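You operate a simulated robot arm through the tools that you are given. There is no shell and no other tool. Be economical: measure what you need, move in short steps, check, and stop when the job is done.

Carry out the task below with a simulated two-armed robot. There is one attempt and no reset: what you move stays moved.

## Task
Pick up the post with a yellow foot with one hand, pass it to the other hand and put it on the tote bench front. Set down upright: post with a yellow foot.

The check looks at the end state, three seconds after you hand in, the way a careful person would. Anything else that was tipped, shoved, dropped, spilled or broken makes it a failure.

## Robot
Two 7-joint arms with two-finger parallel grippers on one trunk, on a base that drives. Base frame: it is fixed to the floor where the robot stands at the start and does not move with it; the origin is under the middle of the robot, x ahead of it, y to its left, z up; the surface under the hand at the start is at about z = 0.87. Units: m, degrees, N and s.
The left shoulder is at the start at [0.07, 0.189, 1.165], the right one opposite. With the tool pointing down near the work surface each hand reaches from about 0.34 to 0.8 m from the robot's upright axis, wherever it stands, measured 20 degrees to its own side. Places, roughly: tote bench front [2.4, -3.3, 0.9]. Payload 3.91 kg a hand.
The tool frame of a hand sits at the grasp point between the pads (the TCP): z along the fingers, y along the line on which they close. The tips reach 0.03 m beyond it. The gripper opens to 0.11 m. The fingers are 0.02 m wide and 0.01 m thick; the gripper's body (0.048 by 0.112 m) begins 0.055 m behind the TCP.
Orientation is that of the tool frame in the base frame, as [roll, pitch, yaw] about the fixed x, y, z axes, in that order (R = Rz(yaw) Ry(pitch) Rx(roll)). With the fingers straight down and closing along the base's y, the tool's x points along the base's -x, its y along +y and its z along -z.

## Interface
- The arms move only by the tool arm_command. It takes "left_series", "right_series" or both (then of equal length, played together; a hand with none holds still); each is a list of rows, each an object (a shift or turn left out is 0, a gripper value left out holds the last) with "travel": the shift along the tool's x, y, z in m, a list of three; "rotation": the turn, a rotation vector about the tool's x, y, z in degrees, a list of three. In form: [{"travel": [x, y, z], "rotation": [wx, wy, wz]}, ...]. A call has 1 to 20 rows; each row is the pose to reach, as a shift and turn from the pose commanded when the call began, along the tool's axes at that moment. "left_fingers" and "right_fingers" are, for a hand that has rows, the finger opening in m, from 0 to 0.11, set as the call begins (left out, the last holds). A row lasts 0.2 s, in which the tool goes at most 0.05 m and 8.6 degrees; a call with a longer step from one row to the next is refused whole, and so is a gripper value outside its range. A pose out of reach is approached as far as the arm can. The call stops where the force on the tool passes 40 N (or 10 N more than at its start, if that is more) or the arm is blocked; 0.2 s more then pass. The fingers move at their own pace (about 0.072 m/s each) and stop on an object; they squeeze with about 27 N. The grip force told is the motor's: it shows also when the fingers shut on nothing. Time passes only in rows, and 0.2 s behind the last, so rows that repeat a pose let the fingers close. The reply holds the time, the measured pose of the TCP, the force on the tool along the base axes, the opening and the grip force, in the units named above and with some noise, with the torque about the TCP (base axes, N m) and any sound that the robot's microphone picked up.
- Cameras (640 x 400 px; columns grow to the right, rows downward): "scene" is now at [0.1383, 0.0241, 1.4071]; the picture's right is [0.25, -0.97, 0.00], its down [-0.43, -0.11, -0.89] and it looks along [0.86, 0.23, -0.45] (base axes); focal length 262 px, centre (320, 200). "left" rides on the left gripper at [0.072, -0.017, -0.103] in its tool frame; the picture's right is [0.23, 0.97, 0.00], its down [-0.76, 0.18, -0.62] and it looks along [-0.61, 0.14, 0.78] (tool axes); focal length 222 px, centre (320, 200). "right" rides on the right gripper at [0.072, 0.017, -0.103] in its tool frame; the picture's right is [-0.23, 0.97, 0.00], its down [-0.76, -0.18, -0.62] and it looks along [-0.61, -0.14, 0.78] (tool axes); focal length 222 px, centre (320, 200). There is no depth. A picture from a camera that has moved, and an enlarged one, comes with that camera's place and axes in the base frame and with its lens.
- snapshot(camera): a new picture of that camera. The clock stands still meanwhile.
- slide_trunk(by): slides the trunk up (or, below 0, down) by that many m; the arms and the scene camera ride with it, the base frame stays. It gives what a move gives, with no picture.
- drive_base(legs): drives the robot by 1 to 6 legs, each [ahead, turn to the left] in m and degrees, along the robot's own axes; the way and the turn of a leg run together, so that a leg with both is an arc; at most 1.5 m and 180 degrees a leg. The arms and the cameras ride along, it lands a little off, and it stops where it bumps. It gives what a move gives.
- head_to(pan, tilt): turns the head with the scene camera to pan (to the left, within 86 degrees either way) and tilt (down, from -29 to 69), counted from straight ahead of the robot. It gives what a move gives.
- inspect(camera, box): a new picture of the part [left, top, right, bottom] of that camera's present view, enlarged. The clock stands still meanwhile.
- close_job(): hands the job in; it is judged then, once.

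Work in short steps. Places have to be worked out from the pictures, the camera data and where the tool is seen: move nearer, look again, correct. Check each grasp and each placing, and mend what went wrong. You have 120 turns and 92 pictures in all, those below and enlarged ones among them. Open the grippers and draw the arms clear of the work before you hand the job in, unless the task says otherwise; then end with one line.

The tools are called after ">>>" by a JSON object that holds its "op" and its "data". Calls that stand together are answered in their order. arm_command: Moves the arms, as the interface text tells. Its arguments: {"type":"object","properties":{"left_series":{"type":"array","items":{"type":"object","properties":{"travel":{"type":"array","items":{"type":"number"}},"rotation":{"type":"array","items":{"type":"number"}}}}},"left_fingers":{"type":"number"},"right_series":{"type":"array","items":{"type":"object","properties":{"travel":{"type":"array","items":{"type":"number"}},"rotation":{"type":"array","items":{"type":"number"}}}}},"right_fingers":{"type":"number"}},"required":[]} The other tools are called the same way: slide_trunk (by) slides the trunk up or down; drive_base (legs) drives the base; head_to (pan, tilt) turns the head that bears the scene camera; snapshot (camera) takes a picture; inspect (camera, box) takes an enlarged picture of a part of a camera's view; close_job () hands the job in.

At the start:

```text
time: 0.0
left_tcp_pos: [0.4728, 0.4014, 1.2002]
left_ee_rot: [180.0, 0.1, 179.9]
left_contact_force: [0.5, -0.5, -1.3]
left_moment: [0.01, 0.01, 0.02]
left_gripper_width: 0.1101
left_grip_force: 0.0
right_tcp_pos: [0.4525, -0.0735, 1.2817]
right_ee_rot: [179.9, 0.1, -179.9]
right_contact_force: [1.0, -0.1, 0.0]
right_moment: [0.01, 0.01, -0.02]
right_gripper_width: 0.11
right_grip_force: 0.0
trunk travel left (down, up): [-0.675, 0.265]
robot x, y, heading: [-0.0004, -0.0012, 0.1]
head pan, tilt: [14.7, 26.6]
```

scene: 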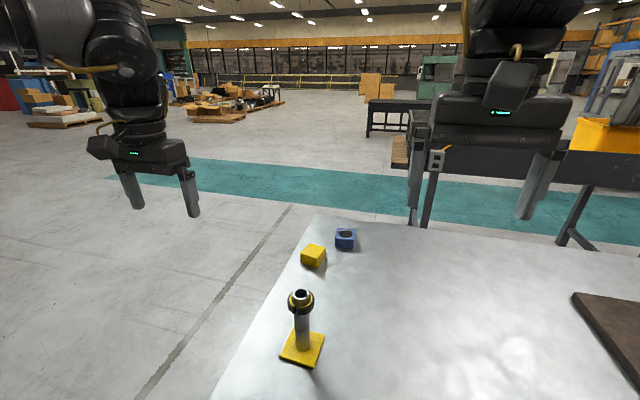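
right: 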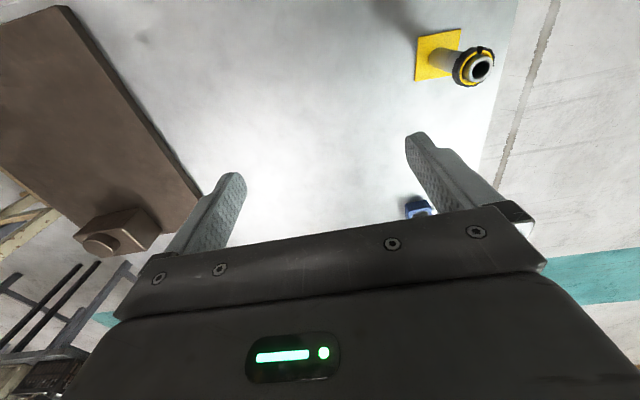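
left: 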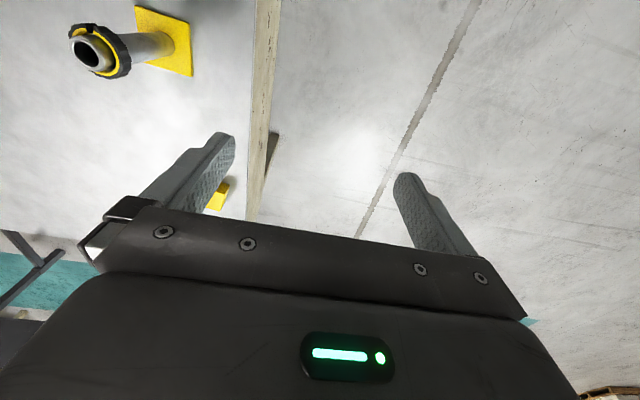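

The post's foot is at about (0.476, 0.155, 0.87) and its top at about z 1.02. I'll enlarge it to read the shape.

>>> {"op": "inspect", "data": {"camera": "scene", "box": [240, 220, 400, 400]}}

>>> {"op": "inspect", "data": {"camera": "right", "box": [380, 0, 540, 100]}}

```text
2.22 times, centred on (320, 310) of scene
camera zoom: at [0.1383, 0.0241, 1.4071], right [0.25, -0.97, 0.0], down [-0.43, -0.11, -0.89], along [0.86, 0.23, -0.45], focal length 583 px, centre (320, -44)
```

zoom: 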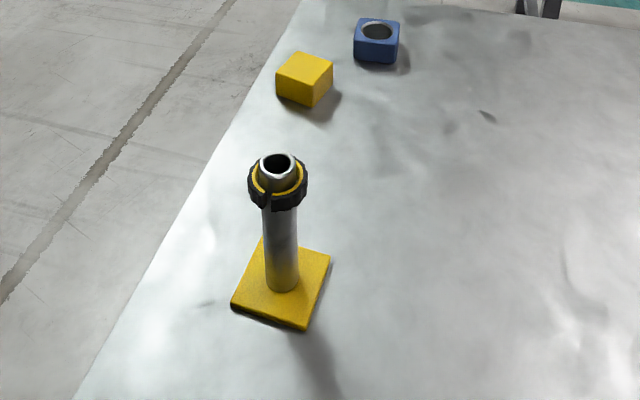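

```text
4.00 times, centred on (460, 50) of right
camera zoom: at [0.3798, -0.0546, 1.3849], right [0.23, 0.97, 0.0], down [0.76, -0.18, 0.62], along [0.61, -0.14, -0.78], focal length 888 px, centre (-240, 800)
```

zoom: 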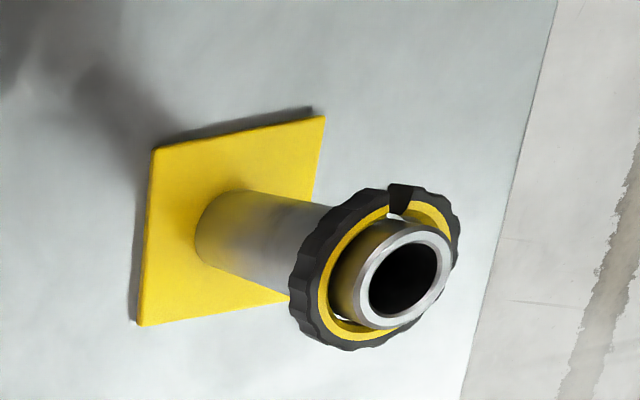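

The stem below the collar looks like the safest grip. Before planning the approach, I'll look toward the destination and around it.

>>> {"op": "head_to", "data": {"pan": -50, "tilt": 15}}

>>> {"op": "snapshot", "data": {"camera": "scene"}}

>>> {"op": "inspect", "data": {"camera": "scene", "box": [200, 80, 520, 280]}}

```text
time: 1.4
left_tcp_pos: [0.4716, 0.4012, 1.2003]
left_ee_rot: [-180.0, -0.2, -180.0]
left_contact_force: [0.2, -0.8, -0.4]
left_moment: [0.02, -0.01, -0.02]
left_gripper_width: 0.11
left_grip_force: 0.0
right_tcp_pos: [0.4519, -0.0734, 1.2821]
right_ee_rot: [-180.0, 0.0, -180.0]
right_contact_force: [0.2, 0.3, 0.7]
right_moment: [0.01, 0.02, -0.01]
right_gripper_width: 0.1097
right_grip_force: 0.1
trunk travel left (down, up): [-0.675, 0.265]
robot x, y, heading: [-0.0022, -0.0039, -0.1]
head pan, tilt: [-50.0, 15.0]
```

```text
86 pictures are left
camera scene: at [0.1097, -0.0707, 1.4259], right [-0.77, -0.64, 0.0], down [-0.17, 0.2, -0.97], along [0.62, -0.74, -0.26], focal length 262 px, centre (320, 200)
```

scene: 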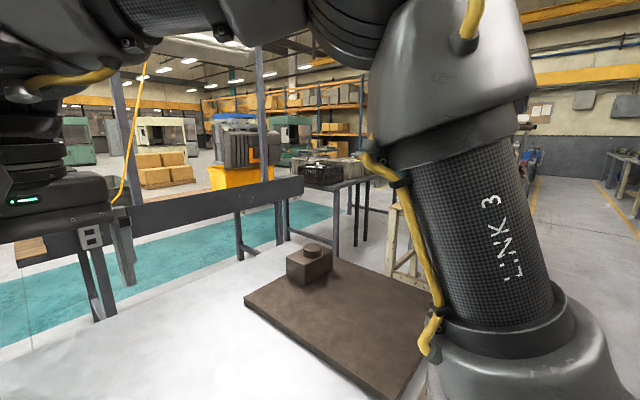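

```text
2.00 times, centred on (360, 180) of scene
camera zoom: at [0.1097, -0.0707, 1.4259], right [-0.77, -0.64, 0.0], down [-0.17, 0.2, -0.97], along [0.62, -0.74, -0.26], focal length 525 px, centre (240, 240)
```

zoom: 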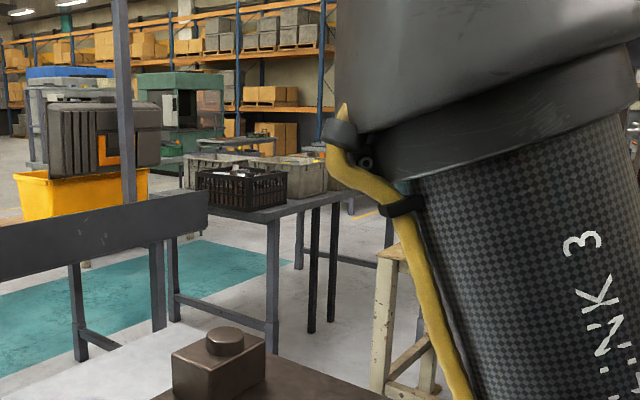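

The tote bench with crates is visible out toward (2.4, -3.3). I'll turn the left wrist in the air so the tool can come in from the left with its camera on top: first 90° of yaw.

>>> {"op": "arm_command", "data": {"left_series": [{"rotation": [0, 0, -8.5]}, {"rotation": [0, 0, -17]}, {"rotation": [0, 0, -25.5]}, {"rotation": [0, 0, -34]}, {"rotation": [0, 0, -42.5]}, {"rotation": [0, 0, -51]}, {"rotation": [0, 0, -59.5]}, {"rotation": [0, 0, -68]}, {"rotation": [0, 0, -76.5]}, {"rotation": [0, 0, -85]}, {"rotation": [0, 0, -90]}, {"rotation": [0, 0, -90]}]}}

>>> {"op": "head_to", "data": {"pan": 20, "tilt": 30}}

```text
time: 4.0
left_tcp_pos: [0.4745, 0.5882, 1.2123]
left_ee_rot: [-179.3, -0.5, -92.5]
left_contact_force: [0.5, -0.5, -0.5]
left_moment: [0.01, 0.01, 0.0]
left_gripper_width: 0.1102
left_grip_force: 0.0
left hand out of reach, approached as far as the arm can: row 6, 7, 8, 9, 10, 11, 12
right_tcp_pos: [0.4522, -0.0731, 1.281]
right_ee_rot: [-180.0, 0.0, -180.0]
right_contact_force: [-0.1, 1.0, 0.9]
right_moment: [0.02, 0.02, 0.01]
right_gripper_width: 0.1101
right_grip_force: 0.1
trunk travel left (down, up): [-0.675, 0.265]
robot x, y, heading: [-0.0014, 0.0032, 0.2]
head pan, tilt: [-50.0, 15.0]
```

```text
time: 5.4
left_tcp_pos: [0.4739, 0.5884, 1.2127]
left_ee_rot: [-179.3, -0.4, -92.6]
left_contact_force: [0.2, -0.4, 0.2]
left_moment: [0.03, 0.0, 0.06]
left_gripper_width: 0.11
left_grip_force: 0.0
right_tcp_pos: [0.4513, -0.0724, 1.2809]
right_ee_rot: [-180.0, 0.1, 179.9]
right_contact_force: [0.7, -0.4, 0.0]
right_moment: [0.0, -0.01, 0.0]
right_gripper_width: 0.1102
right_grip_force: 0.0
trunk travel left (down, up): [-0.675, 0.265]
robot x, y, heading: [0.0012, 0.0039, -0.0]
head pan, tilt: [20.0, 30.0]
```

Yawing that way runs the wrist into a limit. I'll go the other way, with the camera under the hand, which suits a rightward approach. First, back to neutral.

>>> {"op": "arm_command", "data": {"left_series": [{"rotation": [0, 0, 8.5]}, {"rotation": [0, 0, 17]}, {"rotation": [0, 0, 25.5]}, {"rotation": [0, 0, 34]}, {"rotation": [0, 0, 42.5]}, {"rotation": [0, 0, 51]}, {"rotation": [0, 0, 59.5]}, {"rotation": [0, 0, 68]}, {"rotation": [0, 0, 76.5]}, {"rotation": [0, 0, 85]}, {"rotation": [0, 0, 93]}, {"rotation": [0, 0, 101]}, {"rotation": [0, 0, 109]}, {"rotation": [0, 0, 117]}, {"rotation": [0, 0, 125]}, {"rotation": [0, 0, 133]}, {"rotation": [0, 0, 141]}, {"rotation": [0, 0, 149]}, {"rotation": [0, 0, 157]}, {"rotation": [0, 0, 157]}]}}

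```text
time: 9.6
left_tcp_pos: [0.4745, 0.5881, 1.2098]
left_ee_rot: [179.9, 0.1, 112.9]
left_contact_force: [0.1, -0.2, 0.4]
left_moment: [-0.02, 0.0, 0.01]
left_gripper_width: 0.1101
left_grip_force: 0.0
left hand out of reach, approached as far as the arm can: row 6, 12, 13
right_tcp_pos: [0.451, -0.073, 1.281]
right_ee_rot: [-179.9, 0.1, -180.0]
right_contact_force: [0.3, 0.0, 0.0]
right_moment: [0.02, 0.0, -0.02]
right_gripper_width: 0.1102
right_grip_force: 0.0
trunk travel left (down, up): [-0.675, 0.265]
robot x, y, heading: [0.0014, 0.0036, 0.4]
head pan, tilt: [20.0, 30.0]
```

Yaw is now 113°, so the approach direction is 67° right of ahead. I'll tilt to 30° below horizontal while moving to a standoff left of the post and above it.

>>> {"op": "arm_command", "data": {"left_series": [{"travel": [-0.03, -0.02, 0.014], "rotation": [0, -7.5, 0]}, {"travel": [-0.06, -0.04, 0.028], "rotation": [0, -15, 0]}, {"travel": [-0.09, -0.06, 0.042], "rotation": [0, -22.5, 0]}, {"travel": [-0.12, -0.08, 0.056], "rotation": [0, -30, 0]}, {"travel": [-0.15, -0.1, 0.07], "rotation": [0, -37.5, 0]}, {"travel": [-0.18, -0.12, 0.084], "rotation": [0, -45, 0]}, {"travel": [-0.21, -0.14, 0.098], "rotation": [0, -52.5, 0]}, {"travel": [-0.2435, -0.163, 0.11], "rotation": [0, -60, 0]}, {"travel": [-0.2435, -0.163, 0.11], "rotation": [0, -60, 0]}]}}

>>> {"op": "snapshot", "data": {"camera": "scene"}}

>>> {"op": "snapshot", "data": {"camera": "left"}}

```text
time: 11.6
left_tcp_pos: [0.4212, 0.2988, 1.1041]
left_ee_rot: [-179.9, 60.1, 113.0]
left_contact_force: [0.6, 0.4, -0.1]
left_moment: [-0.01, -0.01, 0.0]
left_gripper_width: 0.1101
left_grip_force: 0.1
right_tcp_pos: [0.4512, -0.0733, 1.2821]
right_ee_rot: [180.0, 0.1, -180.0]
right_contact_force: [-0.2, 0.3, 0.2]
right_moment: [-0.01, 0.0, -0.01]
right_gripper_width: 0.11
right_grip_force: 0.0
trunk travel left (down, up): [-0.675, 0.265]
robot x, y, heading: [-0.0019, 0.003, -0.0]
head pan, tilt: [20.0, 30.0]
```

```text
84 pictures are left
camera scene: at [0.1345, 0.0317, 1.4017], right [0.34, -0.94, 0.0], down [-0.47, -0.17, -0.87], along [0.81, 0.3, -0.5], focal length 262 px, centre (320, 200)
```

scene: 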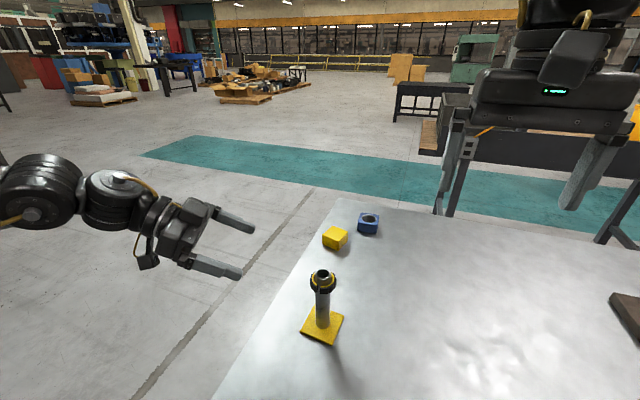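

```text
83 pictures are left
camera left: at [0.3546, 0.407, 1.0921], right [0.85, 0.48, -0.2], down [0.1, 0.22, 0.97], along [0.51, -0.85, 0.14], focal length 222 px, centre (320, 200)
```

left: 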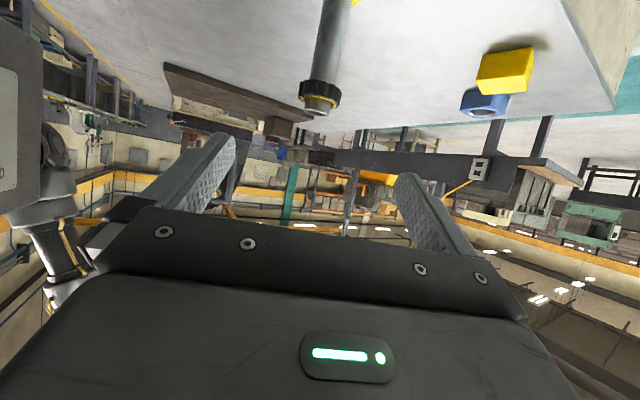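

Two views agree: stem at (0.473, 0.153), collar bottom z≈1.00, top ≈1.026. I'll lower to a standoff 0.14 m back along the tool axis, aiming at stem height z≈0.92.

>>> {"op": "arm_command", "data": {"left_series": [{"travel": [0.027, -0.003, 0.026]}, {"travel": [0.055, -0.006, 0.052]}, {"travel": [0.082, -0.009, 0.078]}, {"travel": [0.082, -0.009, 0.078]}]}}

>>> {"op": "snapshot", "data": {"camera": "left"}}

>>> {"op": "snapshot", "data": {"camera": "scene"}}

```text
time: 12.6
left_tcp_pos: [0.4224, 0.2721, 0.9909]
left_ee_rot: [179.9, 60.0, 113.0]
left_contact_force: [-0.1, 0.3, 0.4]
left_moment: [-0.01, 0.03, -0.01]
left_gripper_width: 0.1101
left_grip_force: 0.0
right_tcp_pos: [0.4506, -0.0731, 1.2812]
right_ee_rot: [180.0, 0.1, 179.9]
right_contact_force: [0.3, -0.3, 0.8]
right_moment: [0.03, 0.0, 0.03]
right_gripper_width: 0.1099
right_grip_force: 0.1
trunk travel left (down, up): [-0.675, 0.265]
robot x, y, heading: [-0.0, 0.0024, 0.1]
head pan, tilt: [20.0, 30.0]
```

```text
82 pictures are left
camera left: at [0.3568, 0.3792, 0.98], right [0.85, 0.48, -0.2], down [0.1, 0.22, 0.97], along [0.51, -0.85, 0.13], focal length 222 px, centre (320, 200)
```

left: 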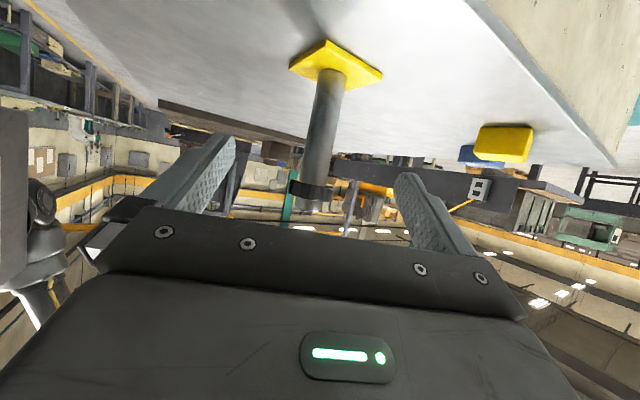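

```text
81 pictures are left
camera scene: at [0.134, 0.0318, 1.4018], right [0.34, -0.94, 0.0], down [-0.47, -0.17, -0.87], along [0.81, 0.3, -0.5], focal length 262 px, centre (320, 200)
```

scene: 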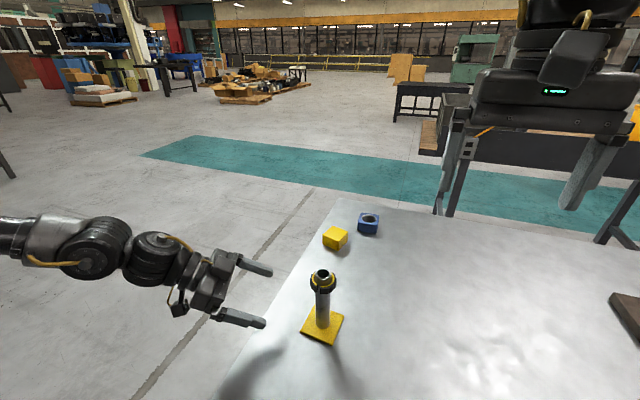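

The stem lies almost on the tool axis, at about (0.476, 0.153). I'll advance along the axis with the fingers straddling it, then look before closing.

>>> {"op": "arm_command", "data": {"left_series": [{"travel": [-0.001, 0.001, 0.035]}, {"travel": [-0.002, 0.002, 0.07]}, {"travel": [-0.004, 0.0025, 0.105]}, {"travel": [-0.004, 0.0025, 0.14]}, {"travel": [-0.004, 0.0025, 0.14]}]}}

>>> {"op": "snapshot", "data": {"camera": "left"}}

>>> {"op": "inspect", "data": {"camera": "scene", "box": [200, 240, 400, 365]}}

```text
time: 13.8
left_tcp_pos: [0.4723, 0.1596, 0.925]
left_ee_rot: [180.0, 60.2, 113.1]
left_contact_force: [0.2, 0.7, -0.3]
left_moment: [0.0, 0.0, 0.03]
left_gripper_width: 0.1099
left_grip_force: 0.0
right_tcp_pos: [0.4494, -0.0717, 1.2822]
right_ee_rot: [-179.9, 0.2, 180.0]
right_contact_force: [0.0, 0.0, -1.3]
right_moment: [-0.02, -0.02, -0.01]
right_gripper_width: 0.1104
right_grip_force: 0.0
trunk travel left (down, up): [-0.675, 0.265]
robot x, y, heading: [0.003, 0.0068, -0.1]
head pan, tilt: [20.0, 30.0]
```

```text
80 pictures are left
camera left: at [0.406, 0.2682, 0.9134], right [0.85, 0.48, -0.2], down [0.1, 0.22, 0.97], along [0.51, -0.85, 0.14], focal length 222 px, centre (320, 200)
```

left: 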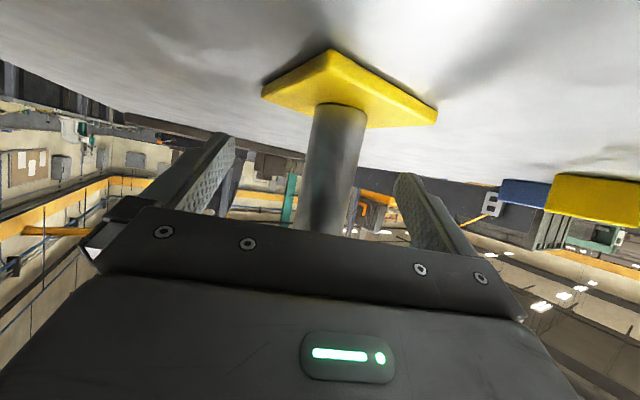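

```text
3.20 times, centred on (300, 302) of scene
camera zoom: at [0.1331, 0.0333, 1.4018], right [0.34, -0.94, 0.0], down [-0.47, -0.17, -0.87], along [0.81, 0.3, -0.5], focal length 840 px, centre (384, -128)
```

zoom: 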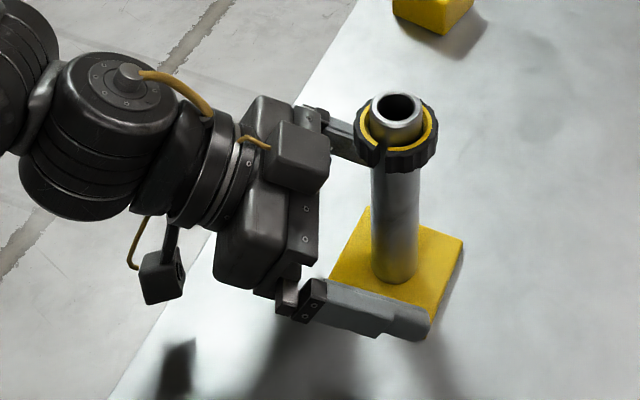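

The stem sits between the fingers, a few mm toward the far finger in this view. I'll shift 5 mm that way and close.

>>> {"op": "arm_command", "data": {"left_series": [{"travel": [0, 0.005, 0]}, {"travel": [0, 0.005, 0]}]}}

>>> {"op": "arm_command", "data": {"left_series": [{}, {}, {}, {}, {}, {}], "left_fingers": 0.0}}

>>> {"op": "snapshot", "data": {"camera": "left"}}

```text
time: 14.4
left_tcp_pos: [0.4775, 0.1614, 0.9245]
left_ee_rot: [179.9, 60.0, 113.0]
left_contact_force: [0.1, 0.4, -0.1]
left_moment: [0.03, 0.04, 0.0]
left_gripper_width: 0.11
left_grip_force: 0.0
right_tcp_pos: [0.4509, -0.0717, 1.281]
right_ee_rot: [-180.0, 0.1, -180.0]
right_contact_force: [-0.1, 0.2, 0.7]
right_moment: [-0.03, -0.04, 0.03]
right_gripper_width: 0.1097
right_grip_force: 0.1
trunk travel left (down, up): [-0.675, 0.265]
robot x, y, heading: [0.0009, 0.0024, 0.2]
head pan, tilt: [20.0, 30.0]
```

```text
time: 15.8
left_tcp_pos: [0.4771, 0.1615, 0.9254]
left_ee_rot: [180.0, 60.0, 112.9]
left_contact_force: [-1.9, 0.8, -0.4]
left_moment: [-0.03, -0.1, -0.03]
left_gripper_width: 0.0314
left_grip_force: 27.3
right_tcp_pos: [0.4519, -0.0723, 1.282]
right_ee_rot: [-180.0, 0.0, -180.0]
right_contact_force: [0.5, -1.1, -0.3]
right_moment: [-0.01, -0.01, -0.03]
right_gripper_width: 0.1102
right_grip_force: 0.1
trunk travel left (down, up): [-0.675, 0.265]
robot x, y, heading: [-0.0016, -0.0022, 0.1]
head pan, tilt: [20.0, 30.0]
```

```text
78 pictures are left
camera left: at [0.4114, 0.27, 0.914], right [0.85, 0.48, -0.2], down [0.1, 0.22, 0.97], along [0.51, -0.85, 0.13], focal length 222 px, centre (320, 200)
```

left: 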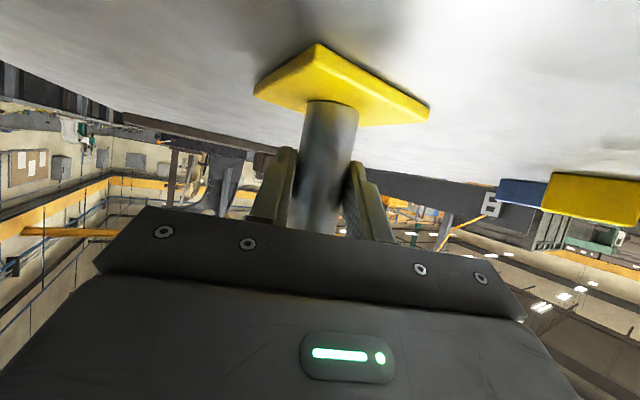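

The stem is gripped at 31 mm with full force. I'll lift it 0.2 m straight up.

>>> {"op": "arm_command", "data": {"left_series": [{"travel": [-0.017, 0, -0.01]}, {"travel": [-0.043, 0, -0.025]}, {"travel": [-0.078, 0, -0.045]}, {"travel": [-0.112, 0, -0.065]}, {"travel": [-0.147, 0, -0.085]}, {"travel": [-0.173, 0, -0.1]}, {"travel": [-0.173, 0, -0.1]}]}}

>>> {"op": "snapshot", "data": {"camera": "scene"}}

```text
time: 17.4
left_tcp_pos: [0.479, 0.1624, 1.1251]
left_ee_rot: [-179.8, 60.0, 113.3]
left_contact_force: [-0.1, -0.4, -5.3]
left_moment: [0.02, 0.01, 0.01]
left_gripper_width: 0.0313
left_grip_force: 26.8
right_tcp_pos: [0.4525, -0.0724, 1.2815]
right_ee_rot: [180.0, 0.1, -180.0]
right_contact_force: [0.6, -0.3, -0.1]
right_moment: [-0.01, 0.08, 0.01]
right_gripper_width: 0.1098
right_grip_force: 0.1
trunk travel left (down, up): [-0.675, 0.265]
robot x, y, heading: [0.0013, 0.0014, -0.2]
head pan, tilt: [20.0, 30.0]
```

```text
77 pictures are left
camera scene: at [0.1356, 0.0322, 1.4016], right [0.34, -0.94, 0.0], down [-0.47, -0.17, -0.87], along [0.81, 0.3, -0.5], focal length 262 px, centre (320, 200)
```

scene: 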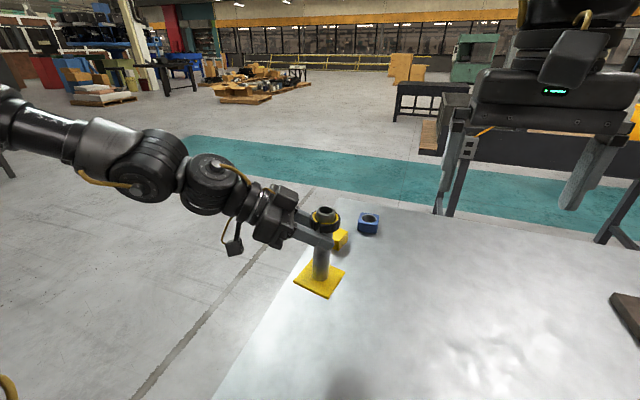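

The lift is clean (about 0.55 kg). Now I'll turn the right hand as a mirror of the left: yaw 67° while moving a bit aside.

>>> {"op": "arm_command", "data": {"right_series": [{"travel": [0.006, -0.006, 0], "rotation": [0, 0, -8.4]}, {"travel": [0.012, -0.012, 0], "rotation": [0, 0, -16.8]}, {"travel": [0.018, -0.018, 0], "rotation": [0, 0, -25.2]}, {"travel": [0.024, -0.024, 0], "rotation": [0, 0, -33.6]}, {"travel": [0.03, -0.03, 0], "rotation": [0, 0, -42]}, {"travel": [0.036, -0.036, 0], "rotation": [0, 0, -50.4]}, {"travel": [0.042, -0.042, 0], "rotation": [0, 0, -58.8]}, {"travel": [0.05, -0.05, 0], "rotation": [0, 0, -67]}, {"travel": [0.05, -0.05, 0], "rotation": [0, 0, -67]}]}}

```text
time: 19.4
left_tcp_pos: [0.4785, 0.1637, 1.1255]
left_ee_rot: [-179.8, 60.0, 113.2]
left_contact_force: [-0.2, 1.1, -5.5]
left_moment: [0.05, 0.03, 0.0]
left_gripper_width: 0.0313
left_grip_force: 27.1
right_tcp_pos: [0.3775, -0.0427, 1.405]
right_ee_rot: [179.9, -0.3, -113.0]
right_contact_force: [0.0, 1.0, 0.1]
right_moment: [-0.02, 0.0, 0.0]
right_gripper_width: 0.1098
right_grip_force: 0.1
right hand out of reach, approached as far as the arm can: row 2, 3, 4, 5, 6, 7, 8, 9
trunk travel left (down, up): [-0.675, 0.265]
robot x, y, heading: [-0.0036, -0.0, 0.0]
head pan, tilt: [20.0, 30.0]
```

It drifted up to z 1.405 but the yaw is right. Now I'll tilt to 20° below horizontal while lowering to about (0.40, -0.06, 1.24), clear of the post.

>>> {"op": "arm_command", "data": {"right_series": [{"travel": [0.001, -0.003, 0.018], "rotation": [0, -7.8, 0]}, {"travel": [0.002, -0.006, 0.036], "rotation": [0, -15.6, 0]}, {"travel": [0.003, -0.009, 0.054], "rotation": [0, -23.4, 0]}, {"travel": [0.004, -0.012, 0.072], "rotation": [0, -31.2, 0]}, {"travel": [0.005, -0.015, 0.09], "rotation": [0, -39, 0]}, {"travel": [0.006, -0.018, 0.108], "rotation": [0, -46.8, 0]}, {"travel": [0.007, -0.021, 0.126], "rotation": [0, -54.6, 0]}, {"travel": [0.007, -0.024, 0.146], "rotation": [0, -62.4, 0]}, {"travel": [0.007, -0.027, 0.165], "rotation": [0, -70, 0]}, {"travel": [0.007, -0.027, 0.165], "rotation": [0, -70, 0]}]}}

>>> {"op": "snapshot", "data": {"camera": "scene"}}

>>> {"op": "snapshot", "data": {"camera": "right"}}

```text
time: 21.6
left_tcp_pos: [0.4774, 0.1607, 1.1254]
left_ee_rot: [-180.0, 60.0, 113.0]
left_contact_force: [0.7, 0.1, -5.8]
left_moment: [0.03, 0.02, 0.01]
left_gripper_width: 0.0313
left_grip_force: 26.9
right_tcp_pos: [0.444, 0.1647, 1.5081]
right_ee_rot: [170.4, 66.1, -122.1]
right_contact_force: [-1.3, -0.1, -0.2]
right_moment: [0.04, 0.0, 0.04]
right_gripper_width: 0.1101
right_grip_force: 0.2
right hand out of reach, approached as far as the arm can: row 1, 2, 3, 4, 5, 6, 7, 8, 9, 10
trunk travel left (down, up): [-0.675, 0.265]
robot x, y, heading: [0.0002, 0.0006, -0.1]
head pan, tilt: [20.0, 30.0]
```

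```text
76 pictures are left
camera scene: at [0.1351, 0.0305, 1.4017], right [0.34, -0.94, 0.0], down [-0.47, -0.17, -0.87], along [0.81, 0.3, -0.5], focal length 262 px, centre (320, 200)
```

scene: 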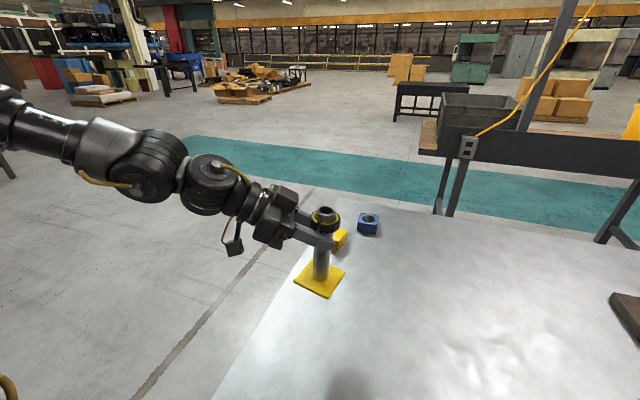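

```text
75 pictures are left
camera right: at [0.3785, 0.0606, 1.4852], right [-0.84, 0.46, 0.27], down [0.12, -0.34, 0.93], along [0.52, 0.82, 0.23], focal length 222 px, centre (320, 200)
```

right: 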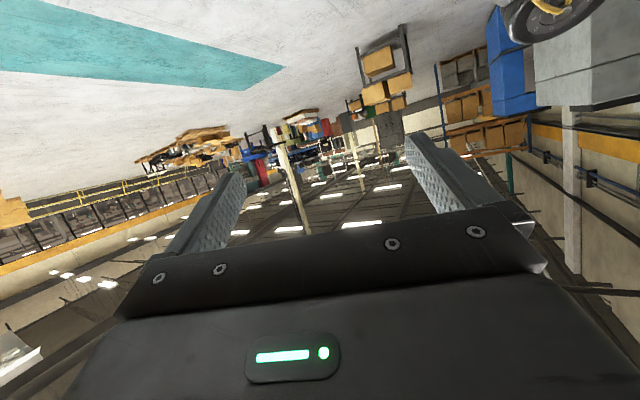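

The right arm is in a cramped posture up high. I'll swing the hand out to the right to about (0.47, -0.50, 1.25) where there is room, away from the post.

>>> {"op": "arm_command", "data": {"right_series": [{"travel": [0.0287, -0.019, -0.0284]}, {"travel": [0.0573, -0.038, -0.0568]}, {"travel": [0.086, -0.057, -0.0853]}, {"travel": [0.1146, -0.076, -0.1137]}, {"travel": [0.1433, -0.095, -0.1421]}, {"travel": [0.1719, -0.114, -0.1705]}, {"travel": [0.2006, -0.133, -0.1989]}, {"travel": [0.2293, -0.152, -0.2274]}, {"travel": [0.2579, -0.171, -0.2558]}, {"travel": [0.2866, -0.19, -0.2842]}, {"travel": [0.3152, -0.209, -0.3126]}, {"travel": [0.3439, -0.228, -0.341]}, {"travel": [0.3725, -0.247, -0.3694]}, {"travel": [0.4012, -0.266, -0.3979]}, {"travel": [0.4298, -0.285, -0.4263]}, {"travel": [0.4585, -0.304, -0.4547]}, {"travel": [0.4585, -0.304, -0.4547]}]}}

```text
time: 25.2
left_tcp_pos: [0.4794, 0.1658, 1.1233]
left_ee_rot: [-179.6, 60.1, 113.5]
left_contact_force: [1.1, 0.9, -5.7]
left_moment: [0.01, 0.03, -0.01]
left_gripper_width: 0.0311
left_grip_force: 26.9
right_tcp_pos: [0.4476, -0.5224, 1.3194]
right_ee_rot: [169.5, 65.5, -122.9]
right_contact_force: [0.4, 0.4, 0.4]
right_moment: [-0.01, 0.0, 0.01]
right_gripper_width: 0.1099
right_grip_force: 0.0
right hand out of reach, approached as far as the arm can: row 1, 2, 3, 4, 5, 6, 7, 8, 9, 10, 11, 12, 13, 14, 15, 16, 17
trunk travel left (down, up): [-0.675, 0.265]
robot x, y, heading: [-0.0008, 0.0025, -0.0]
head pan, tilt: [20.0, 30.0]
```

The right hand has room now. I'll correct its orientation (about 6°) and step toward the work at lower height to see if that is reachable.

>>> {"op": "arm_command", "data": {"right_series": [{"travel": [0.0098, 0.0085, 0.029], "rotation": [0.5, -1.2, -1.6]}, {"travel": [0.0195, 0.017, 0.0585], "rotation": [1, -2.4, -3.2]}, {"travel": [0.029, 0.0255, 0.088], "rotation": [1.45, -3.7, -4.7]}, {"travel": [0.039, 0.034, 0.117], "rotation": [1.45, -3.7, -4.7]}, {"travel": [0.039, 0.034, 0.117], "rotation": [1.45, -3.7, -4.7]}]}}

>>> {"op": "head_to", "data": {"pan": 0, "tilt": 25}}

>>> {"op": "snapshot", "data": {"camera": "scene"}}

```text
time: 26.4
left_tcp_pos: [0.4783, 0.1631, 1.126]
left_ee_rot: [-179.9, 60.0, 113.2]
left_contact_force: [0.1, 0.7, -6.6]
left_moment: [0.05, 0.04, -0.02]
left_gripper_width: 0.031
left_grip_force: 26.6
right_tcp_pos: [0.4207, -0.53, 1.3513]
right_ee_rot: [-178.0, 69.9, -111.1]
right_contact_force: [-0.6, -0.1, -0.7]
right_moment: [-0.01, -0.03, 0.01]
right_gripper_width: 0.1102
right_grip_force: 0.0
right hand out of reach, approached as far as the arm can: row 1, 2, 3, 4, 5
trunk travel left (down, up): [-0.675, 0.265]
robot x, y, heading: [0.0004, 0.0038, -0.1]
head pan, tilt: [20.0, 30.0]
```

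```text
time: 27.2
left_tcp_pos: [0.4783, 0.1618, 1.126]
left_ee_rot: [-179.9, 60.0, 113.1]
left_contact_force: [0.2, -0.1, -5.6]
left_moment: [0.01, 0.03, 0.01]
left_gripper_width: 0.0309
left_grip_force: 27.0
right_tcp_pos: [0.4204, -0.531, 1.3494]
right_ee_rot: [-178.2, 69.7, -111.2]
right_contact_force: [0.0, -0.1, 0.1]
right_moment: [0.05, -0.02, -0.01]
right_gripper_width: 0.1099
right_grip_force: 0.0
trunk travel left (down, up): [-0.675, 0.265]
robot x, y, heading: [-0.0017, -0.0021, -0.1]
head pan, tilt: [0.0, 25.0]
```

```text
74 pictures are left
camera scene: at [0.1422, 0.0006, 1.4096], right [0.0, -1.0, 0.0], down [-0.42, 0.0, -0.91], along [0.91, 0.0, -0.42], focal length 262 px, centre (320, 200)
```

scene: 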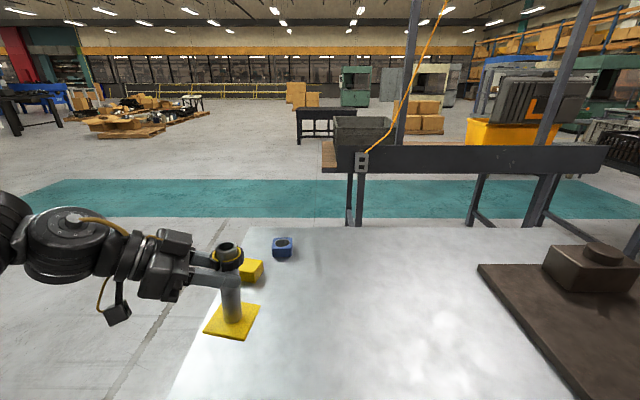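

That tilt isn't reached from this elbow posture. I'll untilt the right hand to point straight down out at the right, mirroring the route that worked for the left.

>>> {"op": "arm_command", "data": {"right_series": [{"travel": [0.014, -0.006, 0.005], "rotation": [0, 7.8, 0]}, {"travel": [0.029, -0.012, 0.01], "rotation": [0, 15.6, 0]}, {"travel": [0.043, -0.018, 0.015], "rotation": [0, 23.4, 0]}, {"travel": [0.058, -0.024, 0.02], "rotation": [0, 31.2, 0]}, {"travel": [0.072, -0.03, 0.025], "rotation": [0, 39, 0]}, {"travel": [0.087, -0.036, 0.03], "rotation": [0, 46.8, 0]}, {"travel": [0.1, -0.042, 0.036], "rotation": [0, 54.6, 0]}, {"travel": [0.115, -0.048, 0.042], "rotation": [0, 62.4, 0]}, {"travel": [0.13, -0.054, 0.047], "rotation": [0, 70, 0]}, {"travel": [0.13, -0.054, 0.047], "rotation": [0, 70, 0]}]}}

```text
time: 27.5
left_tcp_pos: [0.4785, 0.1628, 1.1253]
left_ee_rot: [-179.7, 59.8, 113.3]
left_contact_force: [0.4, 0.1, -5.7]
left_moment: [0.03, 0.02, 0.03]
left_gripper_width: 0.0312
left_grip_force: 27.1
right_tcp_pos: [0.4234, -0.5293, 1.3498]
right_ee_rot: [-176.8, 67.8, -109.5]
right_contact_force: [50.5, 70.8, -10.9]
right_moment: [2.88, -1.91, 0.81]
right_gripper_width: 0.11
right_grip_force: 0.1
trunk travel left (down, up): [-0.675, 0.265]
robot x, y, heading: [-0.0011, 0.0045, -0.1]
head pan, tilt: [0.0, 25.0]
stopped in row 1 (right hand): the force on the tool passed its limit at 242 N (the readings are from after the stop); the commanded pose is now the measured one
```

It hit something, with a large force. I'll look to the right to see what's touching.

>>> {"op": "head_to", "data": {"pan": -60, "tilt": 20}}

>>> {"op": "snapshot", "data": {"camera": "scene"}}

>>> {"op": "snapshot", "data": {"camera": "right"}}

```text
time: 28.8
left_tcp_pos: [0.4788, 0.1628, 1.1253]
left_ee_rot: [-179.9, 60.1, 113.0]
left_contact_force: [-0.4, -1.0, -4.9]
left_moment: [0.06, 0.02, -0.03]
left_gripper_width: 0.0317
left_grip_force: 27.1
right_tcp_pos: [0.4235, -0.53, 1.3484]
right_ee_rot: [-177.2, 67.7, -109.7]
right_contact_force: [45.0, 88.8, -8.4]
right_moment: [2.97, -1.66, -1.35]
right_gripper_width: 0.1101
right_grip_force: 0.0
trunk travel left (down, up): [-0.675, 0.265]
robot x, y, heading: [0.0002, 0.0044, 0.0]
head pan, tilt: [-60.0, 20.0]
```

```text
73 pictures are left
camera scene: at [0.0968, -0.0799, 1.4177], right [-0.87, -0.5, 0.0], down [-0.17, 0.3, -0.94], along [0.47, -0.81, -0.34], focal length 262 px, centre (320, 200)
```

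scene: 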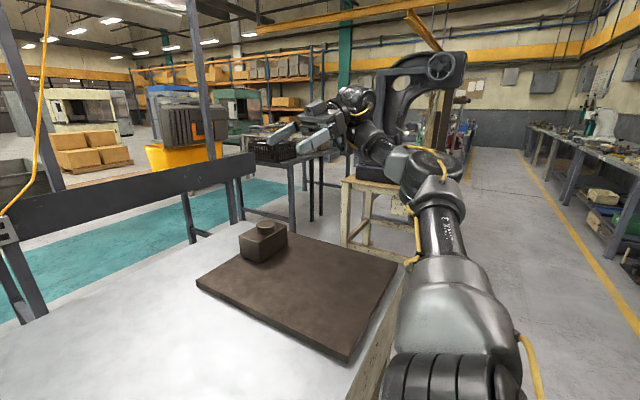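

```text
72 pictures are left
camera right: at [0.3616, -0.6361, 1.3206], right [-0.87, 0.45, 0.19], down [0.04, -0.33, 0.94], along [0.49, 0.83, 0.27], focal length 222 px, centre (320, 200)
```

right: 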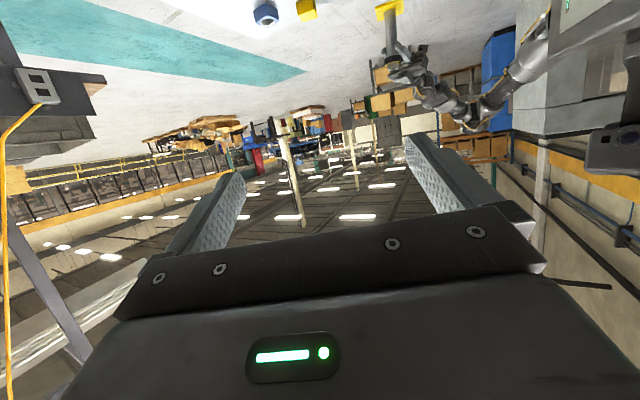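

An arbor press on a stand stands at the right, and the wrist is leaning against it. I'll draw the hand off toward +y in small steps.

>>> {"op": "arm_command", "data": {"right_series": [{"travel": [-0.006, 0.005, 0.0075]}, {"travel": [-0.012, 0.01, 0.015]}, {"travel": [-0.023, 0.02, 0.03]}, {"travel": [-0.034, 0.03, 0.044]}, {"travel": [-0.051, 0.045, 0.066]}, {"travel": [-0.068, 0.059, 0.087]}, {"travel": [-0.068, 0.059, 0.087]}]}}

>>> {"op": "snapshot", "data": {"camera": "scene"}}

```text
time: 30.4
left_tcp_pos: [0.4784, 0.1614, 1.1261]
left_ee_rot: [-179.9, 59.9, 113.0]
left_contact_force: [-0.7, -0.3, -5.4]
left_moment: [0.01, 0.02, 0.03]
left_gripper_width: 0.0311
left_grip_force: 27.7
right_tcp_pos: [0.4383, -0.4713, 1.4237]
right_ee_rot: [-177.2, 67.4, -109.9]
right_contact_force: [-0.4, -0.6, -0.1]
right_moment: [0.03, -0.03, 0.0]
right_gripper_width: 0.1096
right_grip_force: 0.0
right hand out of reach, approached as far as the arm can: row 1, 2, 3, 4, 5, 6, 7
trunk travel left (down, up): [-0.675, 0.265]
robot x, y, heading: [-0.001, 0.0021, -0.1]
head pan, tilt: [-60.0, 20.0]
```

```text
71 pictures are left
camera scene: at [0.0967, -0.0804, 1.4177], right [-0.87, -0.5, 0.0], down [-0.17, 0.3, -0.94], along [0.47, -0.81, -0.34], focal length 262 px, centre (320, 200)
```

scene: 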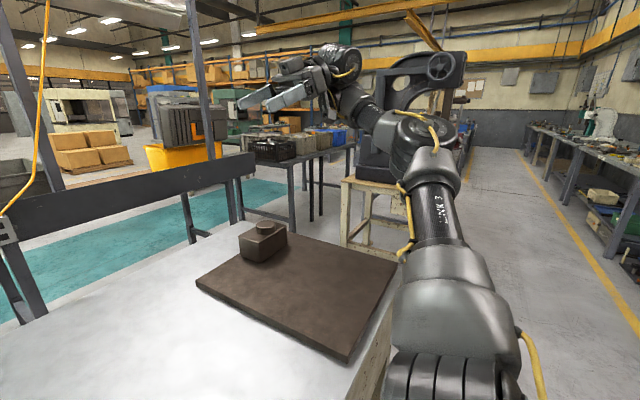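

The contact is gone. By triangulation the press stands well over 1.5 m away and looks unmoved, so it was probably the hand against its own forearm. I'll unfold the arm: point the tool down again while extending forward to about (0.55, -0.35, 1.2).

>>> {"op": "arm_command", "data": {"right_series": [{"travel": [0.016, -0.007, 0.025], "rotation": [0, 0, 0]}, {"travel": [0.032, -0.014, 0.049], "rotation": [0, 3, 0]}, {"travel": [0.049, -0.021, 0.074], "rotation": [0, 10, 0]}, {"travel": [0.065, -0.028, 0.099], "rotation": [0, 18, 0]}, {"travel": [0.081, -0.035, 0.123], "rotation": [0, 26, 0]}, {"travel": [0.097, -0.042, 0.148], "rotation": [0, 34, 0]}, {"travel": [0.114, -0.049, 0.173], "rotation": [0, 42, 0]}, {"travel": [0.13, -0.056, 0.197], "rotation": [0, 50, 0]}, {"travel": [0.146, -0.063, 0.222], "rotation": [0, 58, 0]}, {"travel": [0.146, -0.063, 0.222], "rotation": [0, 66, 0]}, {"travel": [0.146, -0.063, 0.222], "rotation": [0, 68, 0]}, {"travel": [0.146, -0.063, 0.222], "rotation": [0, 68, 0]}]}}

>>> {"op": "snapshot", "data": {"camera": "scene"}}

```text
time: 31.6
left_tcp_pos: [0.4791, 0.1633, 1.1242]
left_ee_rot: [-179.6, 59.9, 113.5]
left_contact_force: [-0.3, 0.1, -4.5]
left_moment: [0.0, 0.02, -0.01]
left_gripper_width: 0.0315
left_grip_force: 26.4
right_tcp_pos: [0.5201, -0.4463, 1.3551]
right_ee_rot: [-179.0, 47.5, -111.8]
right_contact_force: [21.4, 27.3, -18.5]
right_moment: [1.23, -0.71, 0.5]
right_gripper_width: 0.1099
right_grip_force: 0.0
right hand out of reach, approached as far as the arm can: row 1, 2, 3, 4, 5
trunk travel left (down, up): [-0.675, 0.265]
robot x, y, heading: [0.0004, -0.0009, -0.2]
head pan, tilt: [-60.0, 20.0]
stopped in row 5 (right hand): the force on the tool passed its limit at 126 N (the readings are from after the stop); the commanded pose is now the measured one
```

```text
70 pictures are left
camera scene: at [0.0984, -0.0783, 1.4177], right [-0.87, -0.5, 0.0], down [-0.17, 0.29, -0.94], along [0.47, -0.81, -0.34], focal length 262 px, centre (320, 200)
```

scene: 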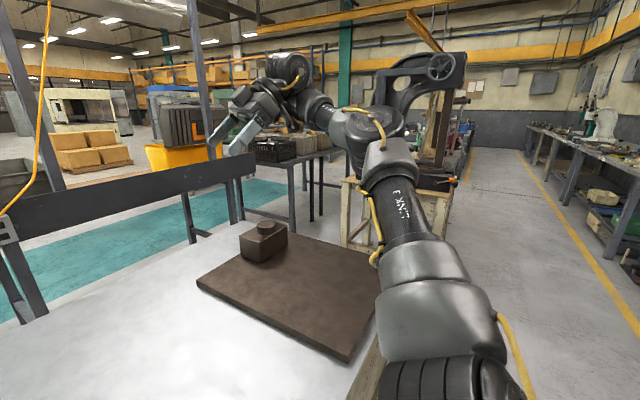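

The hand's underside is pressing on its own forearm again. I'll translate the hand forward and inward without turning it, to open the elbow.

>>> {"op": "arm_command", "data": {"right_series": [{"travel": [-0.012, -0.006, 0.014]}, {"travel": [-0.025, -0.011, 0.027]}, {"travel": [-0.05, -0.022, 0.054]}, {"travel": [-0.074, -0.033, 0.081]}, {"travel": [-0.1, -0.045, 0.109]}, {"travel": [-0.124, -0.056, 0.136]}, {"travel": [-0.124, -0.056, 0.136]}]}}

>>> {"op": "snapshot", "data": {"camera": "scene"}}

```text
time: 33.2
left_tcp_pos: [0.4766, 0.1607, 1.1256]
left_ee_rot: [-180.0, 60.0, 112.8]
left_contact_force: [-0.7, -1.6, -4.8]
left_moment: [0.09, 0.02, 0.02]
left_gripper_width: 0.0314
left_grip_force: 27.3
right_tcp_pos: [0.6408, -0.3023, 1.3539]
right_ee_rot: [-179.0, 47.5, -112.1]
right_contact_force: [7.3, 26.5, -4.4]
right_moment: [-0.25, -0.15, -1.21]
right_gripper_width: 0.11
right_grip_force: 0.1
right hand out of reach, approached as far as the arm can: row 3
trunk travel left (down, up): [-0.675, 0.265]
robot x, y, heading: [0.002, -0.0006, -0.0]
head pan, tilt: [-60.0, 20.0]
```

```text
69 pictures are left
camera scene: at [0.0953, -0.0809, 1.4178], right [-0.87, -0.5, 0.0], down [-0.17, 0.3, -0.94], along [0.47, -0.81, -0.34], focal length 262 px, centre (320, 200)
```

scene: 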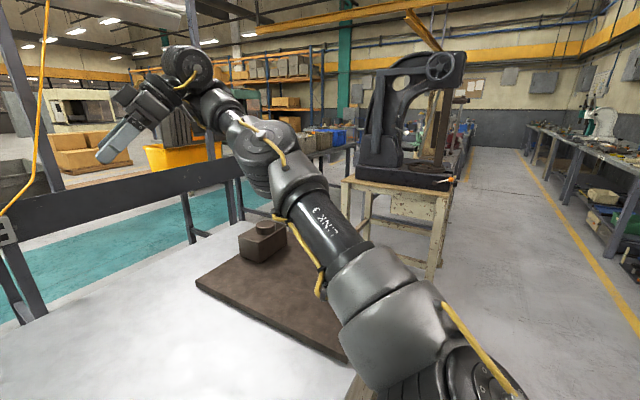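

It reaches this pose now. I'll extend further out and lower while slowly untilting, to unfold the wrist.

>>> {"op": "arm_command", "data": {"right_series": [{"travel": [0.0085, -0.008, 0.022]}, {"travel": [0.017, -0.016, 0.045]}, {"travel": [0.0255, -0.024, 0.067]}, {"travel": [0.034, -0.032, 0.09], "rotation": [0, 5, 0]}, {"travel": [0.0425, -0.04, 0.112], "rotation": [0, 12, 0]}, {"travel": [0.051, -0.048, 0.135], "rotation": [0, 19, 0]}, {"travel": [0.0595, -0.056, 0.157], "rotation": [0, 26, 0]}, {"travel": [0.0595, -0.056, 0.157], "rotation": [0, 33, 0]}, {"travel": [0.0595, -0.056, 0.157], "rotation": [0, 40, 0]}, {"travel": [0.0595, -0.056, 0.157], "rotation": [0, 47, 0]}, {"travel": [0.0595, -0.056, 0.157], "rotation": [0, 47, 0]}]}}

>>> {"op": "snapshot", "data": {"camera": "scene"}}

```text
time: 33.4
left_tcp_pos: [0.4778, 0.1633, 1.1237]
left_ee_rot: [-179.6, 59.8, 113.3]
left_contact_force: [0.6, -0.1, -4.6]
left_moment: [0.1, 0.0, -0.03]
left_gripper_width: 0.0311
left_grip_force: 27.1
right_tcp_pos: [0.6444, -0.3016, 1.3535]
right_ee_rot: [-179.2, 47.8, -112.0]
right_contact_force: [10.2, 17.0, -7.1]
right_moment: [0.32, -0.29, -0.21]
right_gripper_width: 0.11
right_grip_force: 0.1
trunk travel left (down, up): [-0.675, 0.265]
robot x, y, heading: [0.0001, 0.0012, -0.1]
head pan, tilt: [-60.0, 20.0]
stopped in row 1 (right hand): the force on the tool passed its limit at 69 N (the readings are from after the stop); the commanded pose is now the measured one
```

```text
68 pictures are left
camera scene: at [0.0978, -0.0792, 1.4177], right [-0.87, -0.5, 0.0], down [-0.17, 0.3, -0.94], along [0.47, -0.81, -0.34], focal length 262 px, centre (320, 200)
```

scene: 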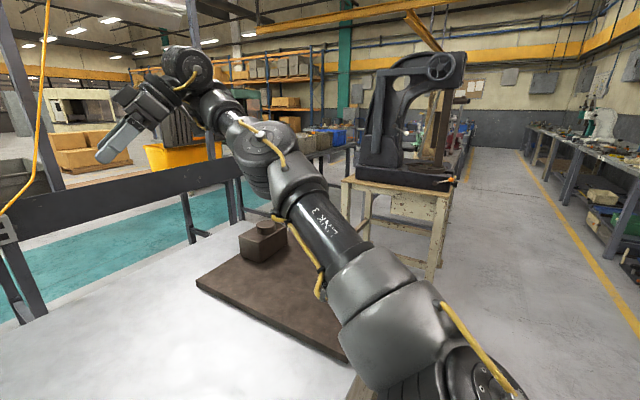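

The hand's underside still rubs the forearm. Tilting the tool up (which I need anyway) opens the wrist; I'll rotate -22° here.

>>> {"op": "arm_command", "data": {"right_series": [{"rotation": [0, -5, 0]}, {"rotation": [0, -11, 0]}, {"rotation": [0, -17, 0]}, {"rotation": [0, -22, 0]}, {"rotation": [0, -22, 0]}]}}

```text
time: 33.7
left_tcp_pos: [0.4771, 0.1637, 1.1234]
left_ee_rot: [-179.7, 59.8, 113.4]
left_contact_force: [0.4, -1.0, -5.8]
left_moment: [0.04, 0.0, 0.01]
left_gripper_width: 0.031
left_grip_force: 26.6
right_tcp_pos: [0.6427, -0.301, 1.3547]
right_ee_rot: [-178.8, 49.1, -111.5]
right_contact_force: [2.3, 8.9, 0.2]
right_moment: [-0.27, 0.01, -0.56]
right_gripper_width: 0.11
right_grip_force: 0.1
trunk travel left (down, up): [-0.675, 0.265]
robot x, y, heading: [-0.0003, 0.001, -0.0]
head pan, tilt: [-60.0, 20.0]
stopped in row 1 (right hand): the force on the tool passed its limit at 48 N (the readings are from after the stop); the commanded pose is now the measured one
```

The force is dropping, though it stopped again. I'll zoom in on the wrist to see what is touching.

>>> {"op": "inspect", "data": {"camera": "scene", "box": [80, 20, 320, 170]}}

>>> {"op": "snapshot", "data": {"camera": "left"}}

```text
2.67 times, centred on (200, 95) of scene
camera zoom: at [0.0963, -0.0805, 1.4177], right [-0.87, -0.5, 0.0], down [-0.17, 0.3, -0.94], along [0.47, -0.81, -0.34], focal length 700 px, centre (640, 480)
```

zoom: 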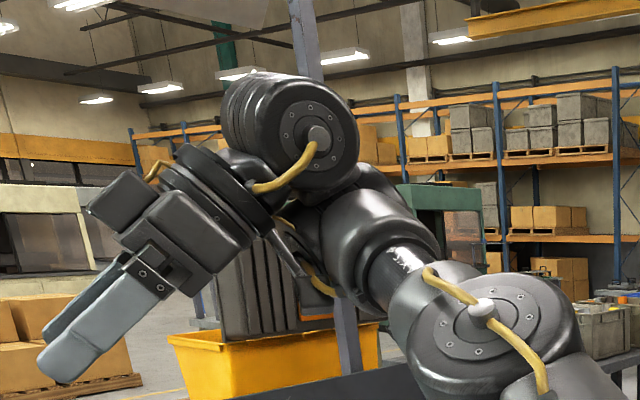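

```text
66 pictures are left
camera left: at [0.412, 0.2705, 1.1134], right [0.85, 0.49, -0.2], down [0.11, 0.21, 0.97], along [0.51, -0.85, 0.13], focal length 222 px, centre (320, 200)
```

left: 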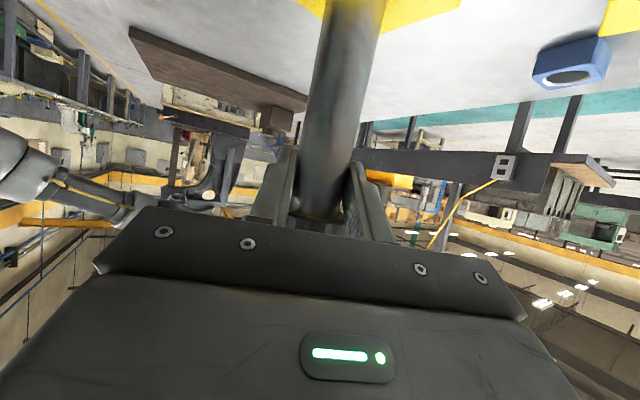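

The camera post is wedged on the wrist link. I'll tilt up in smaller steps, adding a push outward.

>>> {"op": "arm_command", "data": {"right_series": [{"rotation": [0, -1.5, 0]}, {"rotation": [0, -3, 0]}, {"rotation": [0, -5, 0]}, {"rotation": [0, -8, 0]}, {"rotation": [0, -12, 0]}, {"rotation": [0, -18, 0]}, {"rotation": [0, -24, 0]}, {"rotation": [0, -24, 0]}]}}

>>> {"op": "inspect", "data": {"camera": "scene", "box": [80, 20, 320, 170]}}

```text
time: 34.0
left_tcp_pos: [0.4781, 0.1631, 1.1227]
left_ee_rot: [-179.5, 59.7, 113.6]
left_contact_force: [0.1, -0.3, -5.0]
left_moment: [0.05, 0.02, -0.01]
left_gripper_width: 0.0312
left_grip_force: 27.0
right_tcp_pos: [0.6436, -0.2996, 1.3562]
right_ee_rot: [-178.5, 50.1, -111.1]
right_contact_force: [5.9, 15.7, -4.5]
right_moment: [0.18, -0.21, -0.49]
right_gripper_width: 0.11
right_grip_force: 0.1
trunk travel left (down, up): [-0.675, 0.265]
robot x, y, heading: [0.0051, -0.0007, 0.0]
head pan, tilt: [-60.0, 20.0]
stopped in row 1 (right hand): the force on the tool passed its limit at 56 N (the readings are from after the stop); the commanded pose is now the measured one
```

```text
2.67 times, centred on (200, 95) of scene
camera zoom: at [0.0974, -0.0794, 1.4177], right [-0.87, -0.5, 0.0], down [-0.17, 0.3, -0.94], along [0.47, -0.81, -0.34], focal length 700 px, centre (640, 480)
```

zoom: 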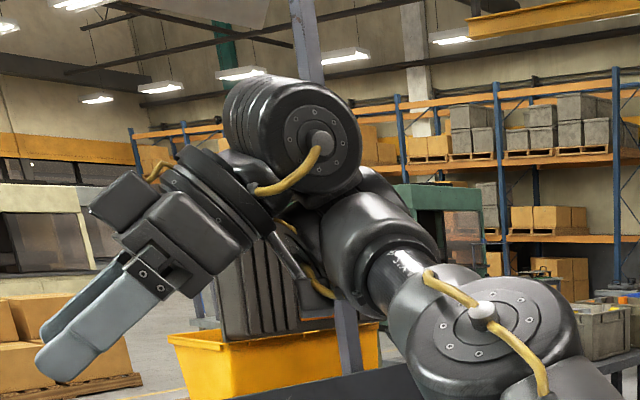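

Still in contact. Translation along the contact force worked before, so I'll continue that way with a little tilt.

>>> {"op": "arm_command", "data": {"right_series": [{"travel": [-0.011, -0.001, 0.005]}, {"travel": [-0.022, -0.002, 0.011]}, {"travel": [-0.044, -0.004, 0.022], "rotation": [0, -1, 0]}, {"travel": [-0.066, -0.006, 0.032], "rotation": [0, -3, 0]}, {"travel": [-0.088, -0.008, 0.043], "rotation": [0, -6, 0]}, {"travel": [-0.11, -0.01, 0.054], "rotation": [0, -10, 0]}, {"travel": [-0.11, -0.01, 0.054], "rotation": [0, -16, 0]}, {"travel": [-0.11, -0.01, 0.054], "rotation": [0, -22, 0]}, {"travel": [-0.11, -0.01, 0.054], "rotation": [0, -22, 0]}]}}

>>> {"op": "inspect", "data": {"camera": "scene", "box": [80, 20, 320, 170]}}

```text
time: 34.3
left_tcp_pos: [0.4781, 0.1638, 1.122]
left_ee_rot: [-179.4, 59.6, 113.7]
left_contact_force: [-0.1, 0.3, -4.9]
left_moment: [0.0, 0.03, -0.01]
left_gripper_width: 0.0311
left_grip_force: 26.6
right_tcp_pos: [0.6434, -0.2956, 1.3581]
right_ee_rot: [-178.7, 50.5, -111.4]
right_contact_force: [14.1, 16.8, -7.6]
right_moment: [0.41, -0.19, 0.29]
right_gripper_width: 0.1102
right_grip_force: 0.1
trunk travel left (down, up): [-0.675, 0.265]
robot x, y, heading: [-0.0036, 0.0009, 0.0]
head pan, tilt: [-60.0, 20.0]
stopped in row 1 (right hand): the force on the tool passed its limit at 65 N (the readings are from after the stop); the commanded pose is now the measured one
```

```text
2.67 times, centred on (200, 95) of scene
camera zoom: at [0.0966, -0.0796, 1.4178], right [-0.87, -0.5, 0.0], down [-0.17, 0.3, -0.94], along [0.47, -0.81, -0.34], focal length 700 px, centre (640, 480)
```

zoom: 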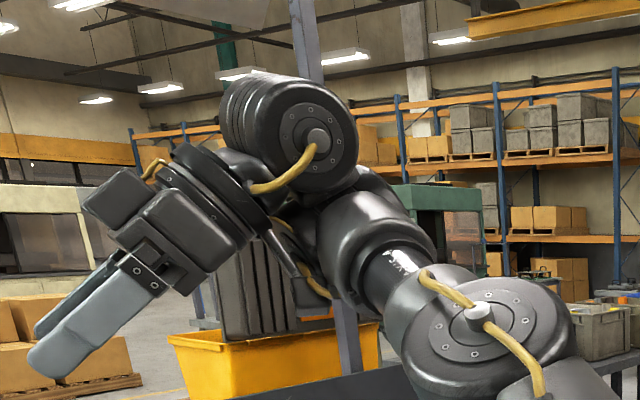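

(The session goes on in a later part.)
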